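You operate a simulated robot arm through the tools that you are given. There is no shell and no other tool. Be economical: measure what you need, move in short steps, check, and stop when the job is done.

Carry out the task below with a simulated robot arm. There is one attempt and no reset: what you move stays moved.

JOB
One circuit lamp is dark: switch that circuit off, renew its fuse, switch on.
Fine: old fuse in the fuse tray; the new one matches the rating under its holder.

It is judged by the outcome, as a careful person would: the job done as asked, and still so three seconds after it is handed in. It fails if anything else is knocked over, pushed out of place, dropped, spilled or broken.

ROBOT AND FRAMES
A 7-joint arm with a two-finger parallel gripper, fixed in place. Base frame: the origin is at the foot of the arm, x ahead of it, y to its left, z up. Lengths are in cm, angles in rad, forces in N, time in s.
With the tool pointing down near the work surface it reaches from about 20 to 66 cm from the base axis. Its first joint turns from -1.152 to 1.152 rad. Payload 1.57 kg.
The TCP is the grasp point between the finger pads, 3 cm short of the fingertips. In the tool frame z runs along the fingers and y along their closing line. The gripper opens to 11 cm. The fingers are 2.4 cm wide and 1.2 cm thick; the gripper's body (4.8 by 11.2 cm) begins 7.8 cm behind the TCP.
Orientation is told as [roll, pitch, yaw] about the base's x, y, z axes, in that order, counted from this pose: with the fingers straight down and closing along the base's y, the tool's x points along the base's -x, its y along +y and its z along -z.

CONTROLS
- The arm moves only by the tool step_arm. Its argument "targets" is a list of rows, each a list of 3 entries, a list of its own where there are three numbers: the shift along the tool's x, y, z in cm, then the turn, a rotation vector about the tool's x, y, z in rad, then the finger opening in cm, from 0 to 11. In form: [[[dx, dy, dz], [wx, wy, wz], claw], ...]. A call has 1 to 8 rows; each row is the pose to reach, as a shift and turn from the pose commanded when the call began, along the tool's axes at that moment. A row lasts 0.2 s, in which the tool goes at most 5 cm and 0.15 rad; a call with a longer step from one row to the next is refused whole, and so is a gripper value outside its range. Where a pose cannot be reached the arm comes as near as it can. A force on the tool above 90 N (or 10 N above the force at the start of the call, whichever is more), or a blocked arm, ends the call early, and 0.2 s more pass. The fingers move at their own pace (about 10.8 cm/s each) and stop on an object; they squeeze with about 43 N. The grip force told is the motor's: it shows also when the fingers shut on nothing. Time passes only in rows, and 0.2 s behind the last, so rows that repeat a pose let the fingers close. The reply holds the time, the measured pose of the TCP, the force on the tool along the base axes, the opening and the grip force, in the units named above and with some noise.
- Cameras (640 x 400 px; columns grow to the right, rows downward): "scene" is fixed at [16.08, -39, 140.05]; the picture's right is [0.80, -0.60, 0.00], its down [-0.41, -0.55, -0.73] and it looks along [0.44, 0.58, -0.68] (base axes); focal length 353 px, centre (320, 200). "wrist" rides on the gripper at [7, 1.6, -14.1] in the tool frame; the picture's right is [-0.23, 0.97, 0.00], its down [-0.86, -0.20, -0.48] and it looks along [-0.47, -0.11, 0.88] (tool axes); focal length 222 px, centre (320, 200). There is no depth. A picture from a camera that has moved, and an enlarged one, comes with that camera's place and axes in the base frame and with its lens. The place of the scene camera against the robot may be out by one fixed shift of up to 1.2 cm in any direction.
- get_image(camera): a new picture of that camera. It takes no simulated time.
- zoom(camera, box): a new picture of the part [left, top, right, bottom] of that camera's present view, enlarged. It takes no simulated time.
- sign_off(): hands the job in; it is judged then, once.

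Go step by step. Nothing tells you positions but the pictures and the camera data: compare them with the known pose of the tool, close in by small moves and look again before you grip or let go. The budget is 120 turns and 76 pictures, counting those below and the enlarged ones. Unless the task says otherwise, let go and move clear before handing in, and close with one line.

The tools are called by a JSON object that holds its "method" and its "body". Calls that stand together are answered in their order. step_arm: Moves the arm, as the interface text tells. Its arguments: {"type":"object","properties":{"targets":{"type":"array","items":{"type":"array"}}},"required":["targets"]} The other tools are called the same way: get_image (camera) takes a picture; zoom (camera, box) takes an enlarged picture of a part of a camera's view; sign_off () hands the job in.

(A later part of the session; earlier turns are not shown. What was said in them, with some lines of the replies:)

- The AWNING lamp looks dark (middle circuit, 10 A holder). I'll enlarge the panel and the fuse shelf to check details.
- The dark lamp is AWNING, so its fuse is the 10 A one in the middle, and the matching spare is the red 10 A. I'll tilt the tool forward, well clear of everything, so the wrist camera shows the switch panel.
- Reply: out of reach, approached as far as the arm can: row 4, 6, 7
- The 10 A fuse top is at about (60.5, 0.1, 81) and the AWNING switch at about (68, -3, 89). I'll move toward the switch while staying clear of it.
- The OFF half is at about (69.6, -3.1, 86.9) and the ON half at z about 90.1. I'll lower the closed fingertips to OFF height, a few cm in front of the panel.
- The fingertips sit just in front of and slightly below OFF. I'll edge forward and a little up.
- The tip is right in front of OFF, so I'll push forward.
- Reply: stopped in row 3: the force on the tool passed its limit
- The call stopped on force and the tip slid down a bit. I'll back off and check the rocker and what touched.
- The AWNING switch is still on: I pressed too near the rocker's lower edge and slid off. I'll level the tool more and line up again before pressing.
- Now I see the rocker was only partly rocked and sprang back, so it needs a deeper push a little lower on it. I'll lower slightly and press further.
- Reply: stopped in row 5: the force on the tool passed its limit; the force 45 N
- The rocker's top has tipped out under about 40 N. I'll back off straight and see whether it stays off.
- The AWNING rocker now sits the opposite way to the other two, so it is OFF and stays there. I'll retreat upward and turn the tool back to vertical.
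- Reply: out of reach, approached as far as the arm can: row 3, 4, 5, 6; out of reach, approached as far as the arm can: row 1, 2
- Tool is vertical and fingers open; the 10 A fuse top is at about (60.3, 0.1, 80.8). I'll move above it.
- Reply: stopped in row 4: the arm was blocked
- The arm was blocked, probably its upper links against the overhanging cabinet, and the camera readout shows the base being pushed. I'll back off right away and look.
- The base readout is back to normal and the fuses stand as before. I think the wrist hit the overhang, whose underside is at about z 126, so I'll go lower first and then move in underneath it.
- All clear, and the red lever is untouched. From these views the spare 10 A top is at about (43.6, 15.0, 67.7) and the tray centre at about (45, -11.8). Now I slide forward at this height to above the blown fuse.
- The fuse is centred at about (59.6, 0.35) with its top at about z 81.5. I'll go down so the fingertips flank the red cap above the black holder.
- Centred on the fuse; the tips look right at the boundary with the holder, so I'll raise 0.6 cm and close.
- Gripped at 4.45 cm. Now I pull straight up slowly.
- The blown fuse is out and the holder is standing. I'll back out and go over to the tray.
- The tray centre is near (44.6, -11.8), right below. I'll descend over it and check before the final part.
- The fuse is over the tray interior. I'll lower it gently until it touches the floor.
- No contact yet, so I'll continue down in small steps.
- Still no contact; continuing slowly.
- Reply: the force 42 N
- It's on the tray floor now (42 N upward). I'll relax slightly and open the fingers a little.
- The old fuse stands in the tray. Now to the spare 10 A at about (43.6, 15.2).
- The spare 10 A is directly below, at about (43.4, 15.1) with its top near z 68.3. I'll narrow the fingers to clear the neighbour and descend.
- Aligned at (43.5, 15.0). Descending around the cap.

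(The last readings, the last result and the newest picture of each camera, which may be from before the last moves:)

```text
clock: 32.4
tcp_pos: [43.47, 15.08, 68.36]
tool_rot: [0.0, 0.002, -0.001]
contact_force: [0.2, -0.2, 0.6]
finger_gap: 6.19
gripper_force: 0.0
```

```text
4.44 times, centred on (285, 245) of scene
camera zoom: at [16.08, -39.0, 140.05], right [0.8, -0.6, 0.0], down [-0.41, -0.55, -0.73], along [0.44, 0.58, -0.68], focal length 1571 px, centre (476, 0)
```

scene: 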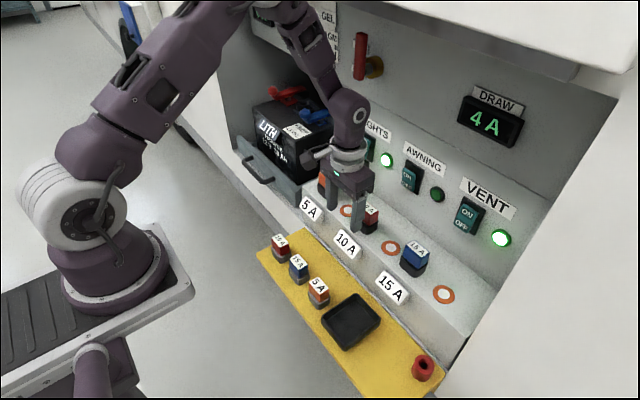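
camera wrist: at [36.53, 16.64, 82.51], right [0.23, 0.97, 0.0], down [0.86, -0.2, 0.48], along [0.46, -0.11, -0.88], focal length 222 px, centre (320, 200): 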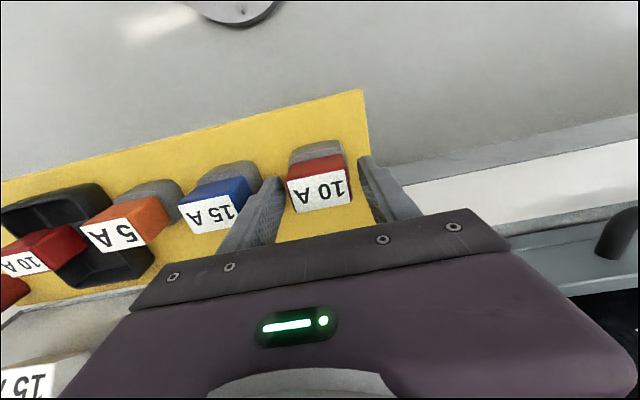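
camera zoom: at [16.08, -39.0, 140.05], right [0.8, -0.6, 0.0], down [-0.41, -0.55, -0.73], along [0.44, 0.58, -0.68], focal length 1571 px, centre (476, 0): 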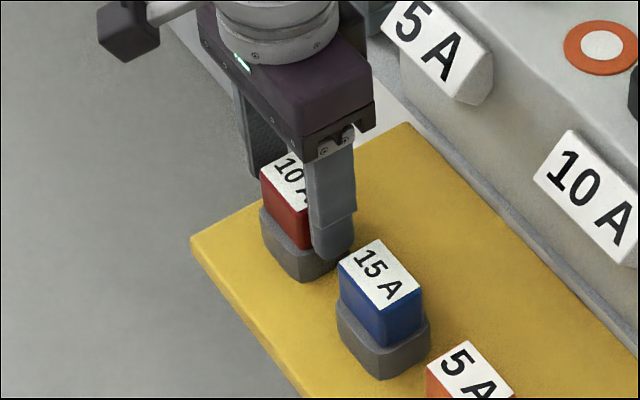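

The geometry matches my first grip. Closing on the cap.

{"method": "step_arm", "body": {"targets": [[[0, 0, 0], [0, 0, 0], 4.8], [[0, 0, 0], [0, 0, 0], 2], [[0, 0, 0], [0, 0, 0], 2], [[0, 0, 0], [0, 0, 0], 2]]}}

{"method": "get_image", "body": {"camera": "wrist"}}

```text
clock: 33.4
tcp_pos: [43.54, 15.1, 68.45]
tool_rot: [0.0, 0.002, -0.003]
contact_force: [0.6, 0.0, 0.7]
finger_gap: 4.49
gripper_force: 42.8
```

```text
32 pictures are left
camera wrist: at [36.53, 16.64, 82.53], right [0.23, 0.97, 0.0], down [0.86, -0.2, 0.48], along [0.46, -0.11, -0.88], focal length 222 px, centre (320, 200)
```

wrist: 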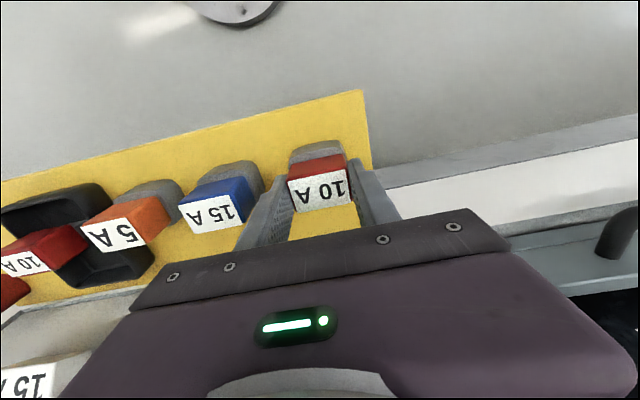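

Gripped at 4.49 cm, with nearly the same in-hand position as the old fuse. Now I lift straight up.

{"method": "step_arm", "body": {"targets": [[[0, 0, -1], [0, 0, 0], 2], [[0, 0, -2.5], [0, 0, 0], 2], [[0, 0, -4.5], [0, 0, 0], 2], [[0, 0, -8.5], [0, 0, 0], 2], [[0, 0, -13], [0, 0, 0], 2], [[0, 0, -17.5], [0, 0, 0], 2], [[0, 0, -19], [0, 0, 0], 2], [[0, 0, -19], [0, 0, 0], 2]]}}

{"method": "get_image", "body": {"camera": "wrist"}}

{"method": "zoom", "body": {"camera": "scene", "box": [230, 130, 450, 330]}}

```text
clock: 35.2
tcp_pos: [43.51, 14.98, 87.37]
tool_rot: [0.0, 0.0, -0.003]
contact_force: [0.1, 0.1, -0.1]
finger_gap: 4.46
gripper_force: 42.6
```

```text
31 pictures are left
camera wrist: at [36.6, 16.54, 101.52], right [0.23, 0.97, 0.0], down [0.86, -0.2, 0.48], along [0.46, -0.11, -0.88], focal length 222 px, centre (320, 200)
```

wrist: 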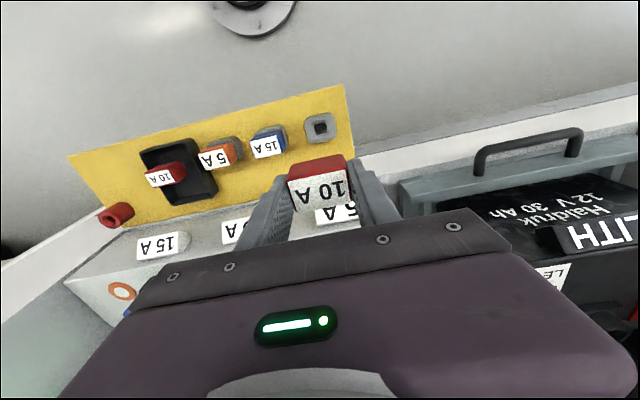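

```text
2.00 times, centred on (340, 230) of scene
camera zoom: at [16.08, -39.0, 140.05], right [0.8, -0.6, 0.0], down [-0.41, -0.55, -0.73], along [0.44, 0.58, -0.68], focal length 707 px, centre (280, 140)
```

zoom: 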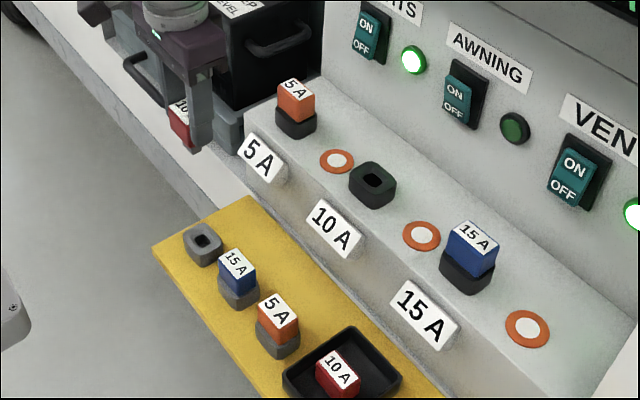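

The spare came out cleanly and its stand stayed. I'll carry it to just in front of the bank, then forward over the empty 10 A holder.

{"method": "step_arm", "body": {"targets": [[[-1, -4.5, 0], [0, 0, 0], 2], [[-2, -9, 0], [0, 0, 0], 2], [[-4, -13, 0], [0, 0, 0], 2], [[-7, -14.6, 0], [0, 0, 0], 2], [[-10.5, -14.6, 0], [0, 0, 0], 2], [[-13.5, -14.6, 0], [0, 0, 0], 2], [[-16.2, -14.6, 0], [0, 0, 0], 2], [[-16.2, -14.6, 0], [0, 0, 0], 2]]}}

{"method": "get_image", "body": {"camera": "wrist"}}

{"method": "zoom", "body": {"camera": "scene", "box": [330, 140, 430, 260]}}

```text
clock: 37.0
tcp_pos: [59.88, 0.53, 87.49]
tool_rot: [0.001, 0.003, -0.004]
contact_force: [-0.4, 0.8, -0.2]
finger_gap: 4.48
gripper_force: 43.2
```

```text
29 pictures are left
camera wrist: at [52.8, 1.99, 101.58], right [0.23, 0.97, 0.0], down [0.86, -0.2, 0.48], along [0.46, -0.11, -0.88], focal length 222 px, centre (320, 200)
```

wrist: 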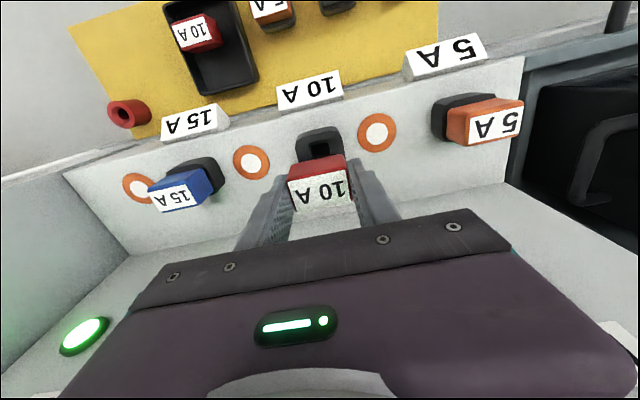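

```text
3.33 times, centred on (380, 200) of scene
camera zoom: at [16.08, -39.0, 140.05], right [0.8, -0.6, 0.0], down [-0.41, -0.55, -0.73], along [0.44, 0.58, -0.68], focal length 1178 px, centre (120, 200)
```

zoom: 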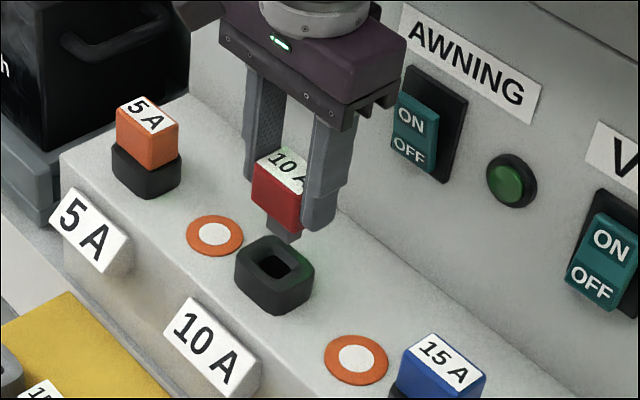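

The plug is over the holder just as it was when I lifted the old one out. I'll correct 0.1 cm and lower partway.

{"method": "step_arm", "body": {"targets": [[[0.1, -0.1, 1], [0, 0, 0], 2], [[0.1, -0.1, 2], [0, 0, 0], 2], [[0.1, -0.1, 3], [0, 0, 0], 2], [[0.1, -0.1, 3], [0, 0, 0], 2]]}}

{"method": "get_image", "body": {"camera": "wrist"}}

{"method": "zoom", "body": {"camera": "scene", "box": [340, 180, 400, 240]}}

```text
clock: 38.0
tcp_pos: [59.66, 0.4, 84.35]
tool_rot: [0.0, 0.001, -0.004]
contact_force: [-0.5, 0.4, -0.6]
finger_gap: 4.47
gripper_force: 42.9
```

```text
27 pictures are left
camera wrist: at [52.69, 1.92, 98.53], right [0.23, 0.97, 0.0], down [0.86, -0.2, 0.48], along [0.46, -0.11, -0.88], focal length 222 px, centre (320, 200)
```

wrist: 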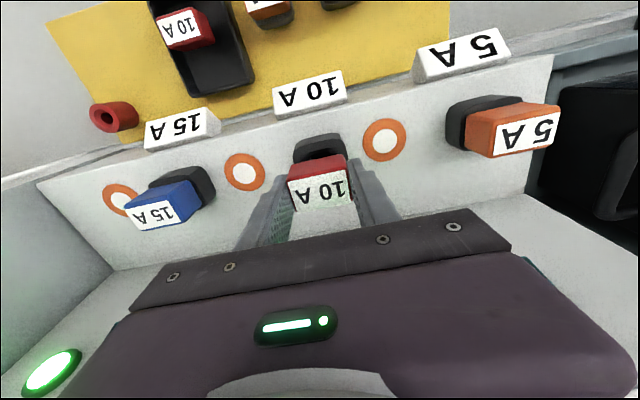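

```text
6.67 times, centred on (370, 210) of scene
camera zoom: at [16.08, -39.0, 140.05], right [0.8, -0.6, 0.0], down [-0.41, -0.55, -0.73], along [0.44, 0.58, -0.68], focal length 2356 px, centre (-13, 133)
```

zoom: 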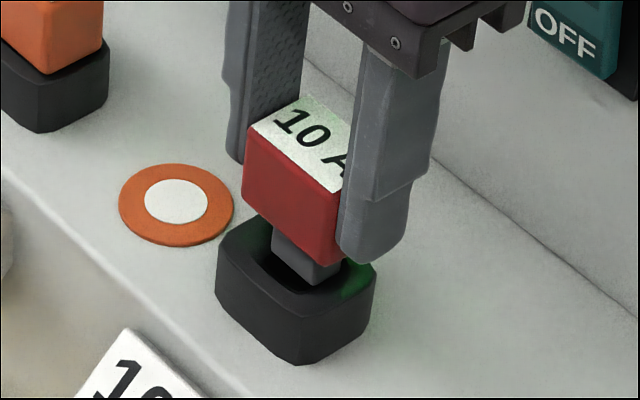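

The plug lines up with the socket mouth. Continuing down gently.

{"method": "step_arm", "body": {"targets": [[[0, 0, 0.4], [0, 0, 0], 2], [[0, 0, 0.8], [0, 0, 0], 2], [[0, 0, 1.2], [0, 0, 0], 2], [[0, 0, 1.2], [0, 0, 0], 2]]}}

{"method": "zoom", "body": {"camera": "scene", "box": [340, 180, 400, 240]}}

```text
clock: 39.0
tcp_pos: [59.7, 0.32, 83.15]
tool_rot: [0.001, 0.002, 0.0]
contact_force: [-1.9, 5.2, 1.6]
finger_gap: 4.49
gripper_force: 43.2
```

```text
6.67 times, centred on (370, 210) of scene
camera zoom: at [16.07, -38.99, 140.05], right [0.8, -0.6, 0.0], down [-0.41, -0.55, -0.73], along [0.44, 0.58, -0.68], focal length 2356 px, centre (-13, 133)
```

zoom: 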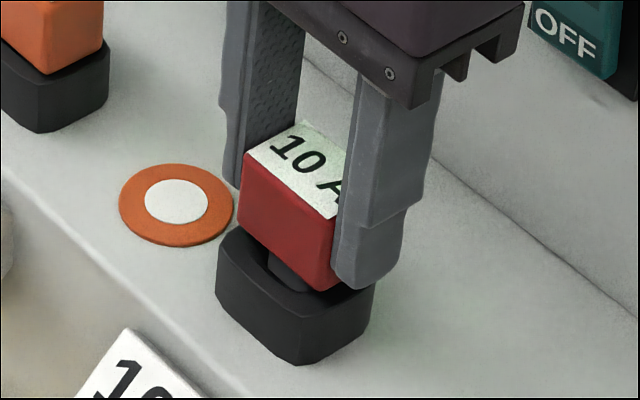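

The plug is entering. I'll push it home.

{"method": "step_arm", "body": {"targets": [[[0, 0.05, 0.4], [0, 0, 0], 2], [[0, 0.05, 0.8], [0, 0, 0], 2], [[0, 0.05, 1.1], [0, 0, 0], 2], [[0, 0.05, 1.4], [0, 0, 0], 2]]}}

{"method": "zoom", "body": {"camera": "scene", "box": [340, 180, 400, 240]}}

```text
clock: 40.0
tcp_pos: [59.78, 0.41, 82.05]
tool_rot: [0.0, -0.003, -0.002]
contact_force: [-7.0, 7.8, 41.7]
finger_gap: 4.45
gripper_force: 43.6
```

```text
6.67 times, centred on (370, 210) of scene
camera zoom: at [15.99, -38.98, 140.07], right [0.8, -0.6, 0.0], down [-0.41, -0.55, -0.73], along [0.44, 0.58, -0.68], focal length 2356 px, centre (-13, 133)
```

zoom: 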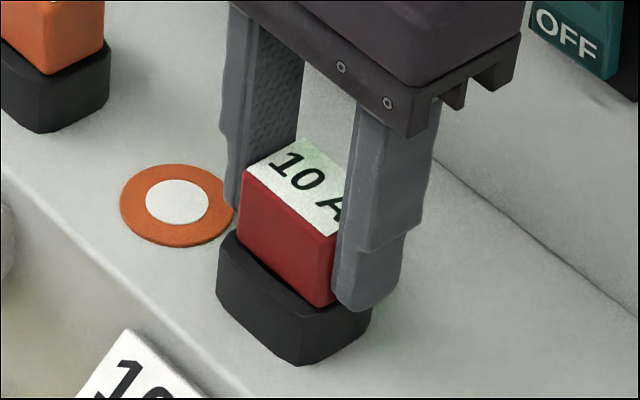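

Seated: it stopped firmly at the same height the old fuse sat. I'll relax, release and raise clear.

{"method": "step_arm", "body": {"targets": [[[0, 0, -0.25], [0, 0, 0], 2], [[0, 0, -0.25], [0, 0, 0], 5], [[0, 0, -0.25], [0, 0, 0], 6.5], [[0, 0, -0.25], [0, 0, 0], 6.8], [[0, 0, -2], [0, 0, 0], 6.8], [[0, 0, -4.2], [0, 0, 0], 6.8], [[0, 0, -4.2], [0, 0, 0], 6.8]]}}

{"method": "zoom", "body": {"camera": "scene", "box": [330, 160, 430, 260]}}

```text
clock: 41.6
tcp_pos: [59.69, 0.26, 86.03]
tool_rot: [0.0, 0.002, -0.002]
contact_force: [0.4, -0.7, 0.6]
finger_gap: 6.8
gripper_force: 0.1
```

```text
4.00 times, centred on (380, 210) of scene
camera zoom: at [16.08, -39.0, 140.05], right [0.8, -0.6, 0.0], down [-0.41, -0.55, -0.73], along [0.44, 0.58, -0.68], focal length 1414 px, centre (80, 160)
```

zoom: 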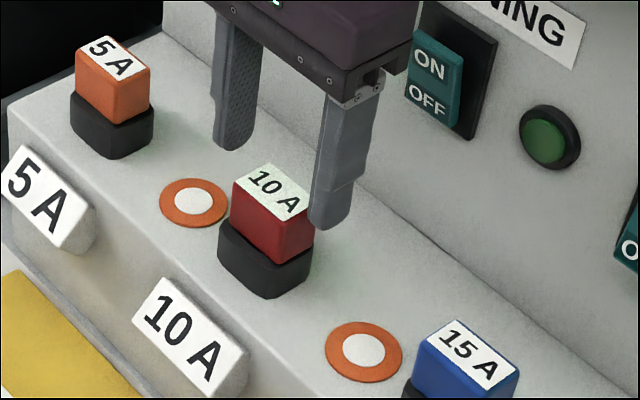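

The new 10 A fuse is fully seated. I'll back out from under the overhang, rise, close the fingers and tilt for the switch as before.

{"method": "step_arm", "body": {"targets": [[[3, 0, 0], [0, 0, 0], 6.8], [[6, 0, 0], [0, 0, 0], 6.8], [[9, 0, 0], [0, 0, 0], 4], [[9, 0, -4.5], [0, 0, 0], 1], [[9, 0, -9], [0, 0, 0], 0], [[9, 0, -13], [0, 0, 0], 0], [[9, 0, -13], [0, -0.15, 0], 0], [[9, 0, -13], [0, -0.3, 0], 0]]}}

{"method": "step_arm", "body": {"targets": [[[0, 0, 0], [0, -0.15, 0], 0], [[0, 0, 0], [0, -0.3, 0], 0], [[0, 0, 0], [0, -0.4, 0], 0], [[0, 0, 0], [0, -0.4, 0], 0]]}}

```text
clock: 43.4
tcp_pos: [50.71, 0.28, 99.0]
tool_rot: [0.0, -0.299, -0.004]
contact_force: [0.7, 0.6, -0.8]
finger_gap: 0.0
gripper_force: 21.8
```

```text
clock: 44.4
tcp_pos: [50.6, 0.34, 99.0]
tool_rot: [-0.002, -0.697, -0.002]
contact_force: [-0.1, -0.6, -0.6]
finger_gap: 0.0
gripper_force: 21.1
```

Now shift toward the switch and tilt further.

{"method": "step_arm", "body": {"targets": [[[-2.1, -1.7, 1.7], [0, -0.05, 0], 0], [[-4.14, -3.4, 3.47], [0, -0.15, 0], 0], [[-4.14, -3.4, 3.47], [0, -0.3, 0], 0], [[-4.14, -3.4, 3.47], [0, -0.45, 0], 0], [[-4.14, -3.4, 3.47], [0, -0.55, 0], 0], [[-4.14, -3.4, 3.47], [0, -0.55, 0], 0]]}}

```text
clock: 45.8
tcp_pos: [56.01, -3.04, 99.0]
tool_rot: [-0.005, -1.25, 0.001]
contact_force: [-0.3, -0.2, 0.2]
finger_gap: 0.01
gripper_force: 21.0
```

Lower to ON height, standing off the panel.

{"method": "step_arm", "body": {"targets": [[[2, 0, 2.8], [0, 0, 0], 0], [[4, 0, 5.6], [0, -0.02, 0], 0], [[6.08, -0.06, 8.34], [0, -0.05, 0], 0], [[6.08, -0.06, 8.34], [0, -0.05, 0], 0]]}}

{"method": "zoom", "body": {"camera": "scene", "box": [340, 120, 460, 220]}}

```text
clock: 46.8
tcp_pos: [62.2, -3.32, 90.4]
tool_rot: [-0.004, -1.3, -0.001]
contact_force: [0.1, 0.3, 1.2]
finger_gap: 0.0
gripper_force: 21.8
```

```text
4.00 times, centred on (400, 170) of scene
camera zoom: at [16.08, -39.0, 140.05], right [0.8, -0.6, 0.0], down [-0.41, -0.55, -0.73], along [0.44, 0.58, -0.68], focal length 1414 px, centre (0, 320)
```

zoom: 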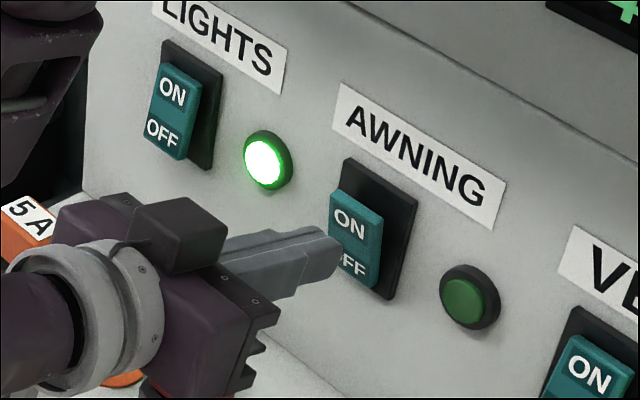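

The tip is aligned with ON. Pushing in, with a touch of upward correction.

{"method": "step_arm", "body": {"targets": [[[-0.55, 0.1, 0.9], [0, 0, 0], 0], [[-0.75, 0.1, 1.5], [0, 0, 0], 0], [[-0.9, 0.1, 2.0], [0, 0, 0], 0], [[-1.0, 0.1, 2.4], [0, 0, 0], 0], [[-1.1, 0.1, 2.8], [0, 0, 0], 0]]}}

{"method": "zoom", "body": {"camera": "scene", "box": [360, 130, 460, 220]}}

```text
clock: 48.0
tcp_pos: [64.29, -3.09, 90.77]
tool_rot: [-0.004, -1.291, -0.002]
contact_force: [-60.3, 3.8, 32.5]
finger_gap: 0.01
gripper_force: 21.4
stopped in row 5: the force on the tool passed its limit (the readings are from after the stop); the commanded pose is now the measured one
```

```text
4.44 times, centred on (410, 175) of scene
camera zoom: at [15.85, -38.99, 140.08], right [0.8, -0.6, 0.0], down [-0.41, -0.55, -0.73], along [0.44, 0.58, -0.68], focal length 1571 px, centre (-80, 311)
```

zoom: 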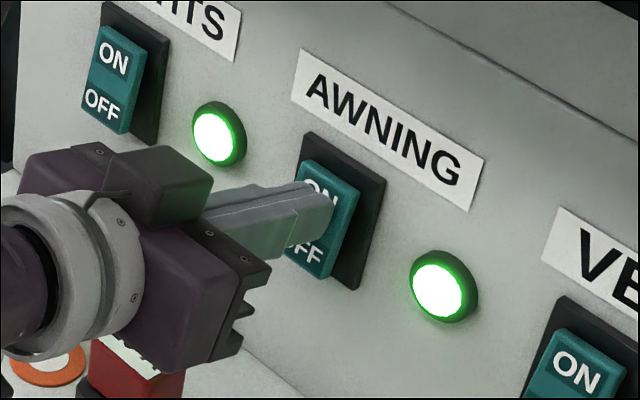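

The AWNING lamp is lit. I'll back straight off and retreat to check it stays.

{"method": "step_arm", "body": {"targets": [[[0, 0, -1], [0, 0, 0], 0], [[-0.8, 0, -3], [0, 0, 0], 0], [[-3.8, 0, -6], [0, 0, 0], 0], [[-6.8, 0, -9], [0, 0, 0], 0], [[-6.8, 0, -12], [0, 0, 0], 0], [[-6.8, 0, -12], [0, 0, 0], 0]]}}

{"method": "get_image", "body": {"camera": "scene"}}

{"method": "zoom", "body": {"camera": "scene", "box": [320, 90, 540, 260]}}

{"method": "zoom", "body": {"camera": "scene", "box": [240, 160, 460, 390]}}

```text
clock: 49.4
tcp_pos: [56.81, -3.11, 100.07]
tool_rot: [-0.005, -1.291, 0.0]
contact_force: [-0.5, -0.7, 0.5]
finger_gap: 0.0
gripper_force: 21.3
out of reach, approached as far as the arm can: row 5, 6
```

```text
20 pictures are left
```

scene: 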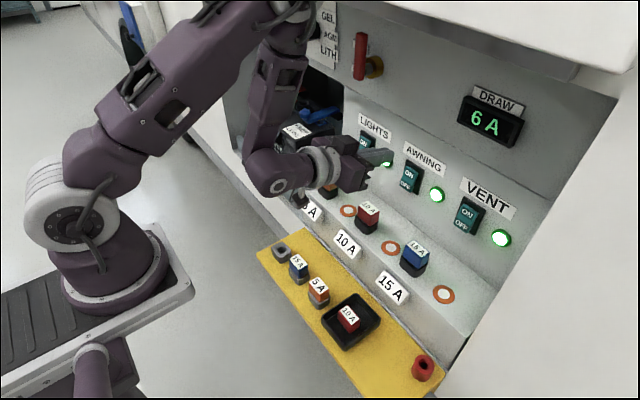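

```text
2.35 times, centred on (430, 175) of scene
camera zoom: at [16.08, -39.0, 140.05], right [0.8, -0.6, 0.0], down [-0.41, -0.55, -0.73], along [0.44, 0.58, -0.68], focal length 832 px, centre (61, 259)
```

zoom: 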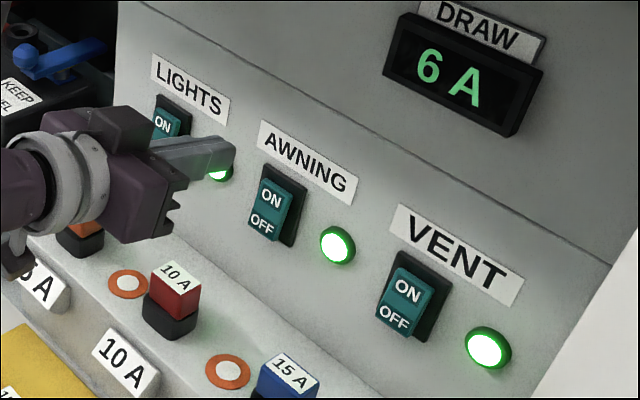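

```text
1.74 times, centred on (350, 275) of scene
camera zoom: at [16.08, -39.0, 140.05], right [0.8, -0.6, 0.0], down [-0.41, -0.55, -0.73], along [0.44, 0.58, -0.68], focal length 615 px, centre (268, 70)
```

zoom: 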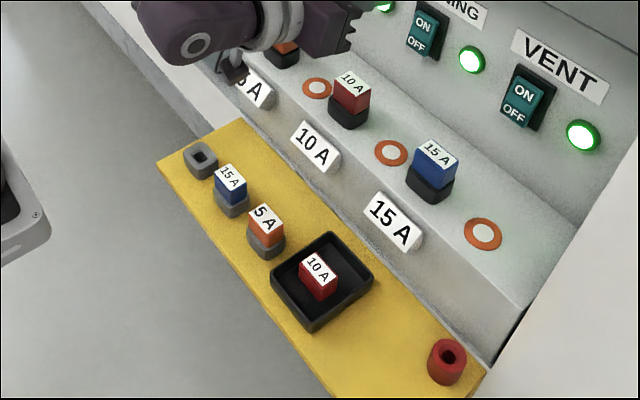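

All three lamps are lit, the draw has gone from 4 A to 6 A, the old fuse stands in the tray and everything else is in place. The arm is clear, so I'm handing in.

{"method": "sign_off", "body": {}}

```text
The job is handed in.
```

The AWNING circuit is back on with a new 10 A fuse, its lamp is lit, and the blown fuse is in the fuse tray; the arm was blocked once, apparently by the overhang, and I saw nothing knocked or moved.
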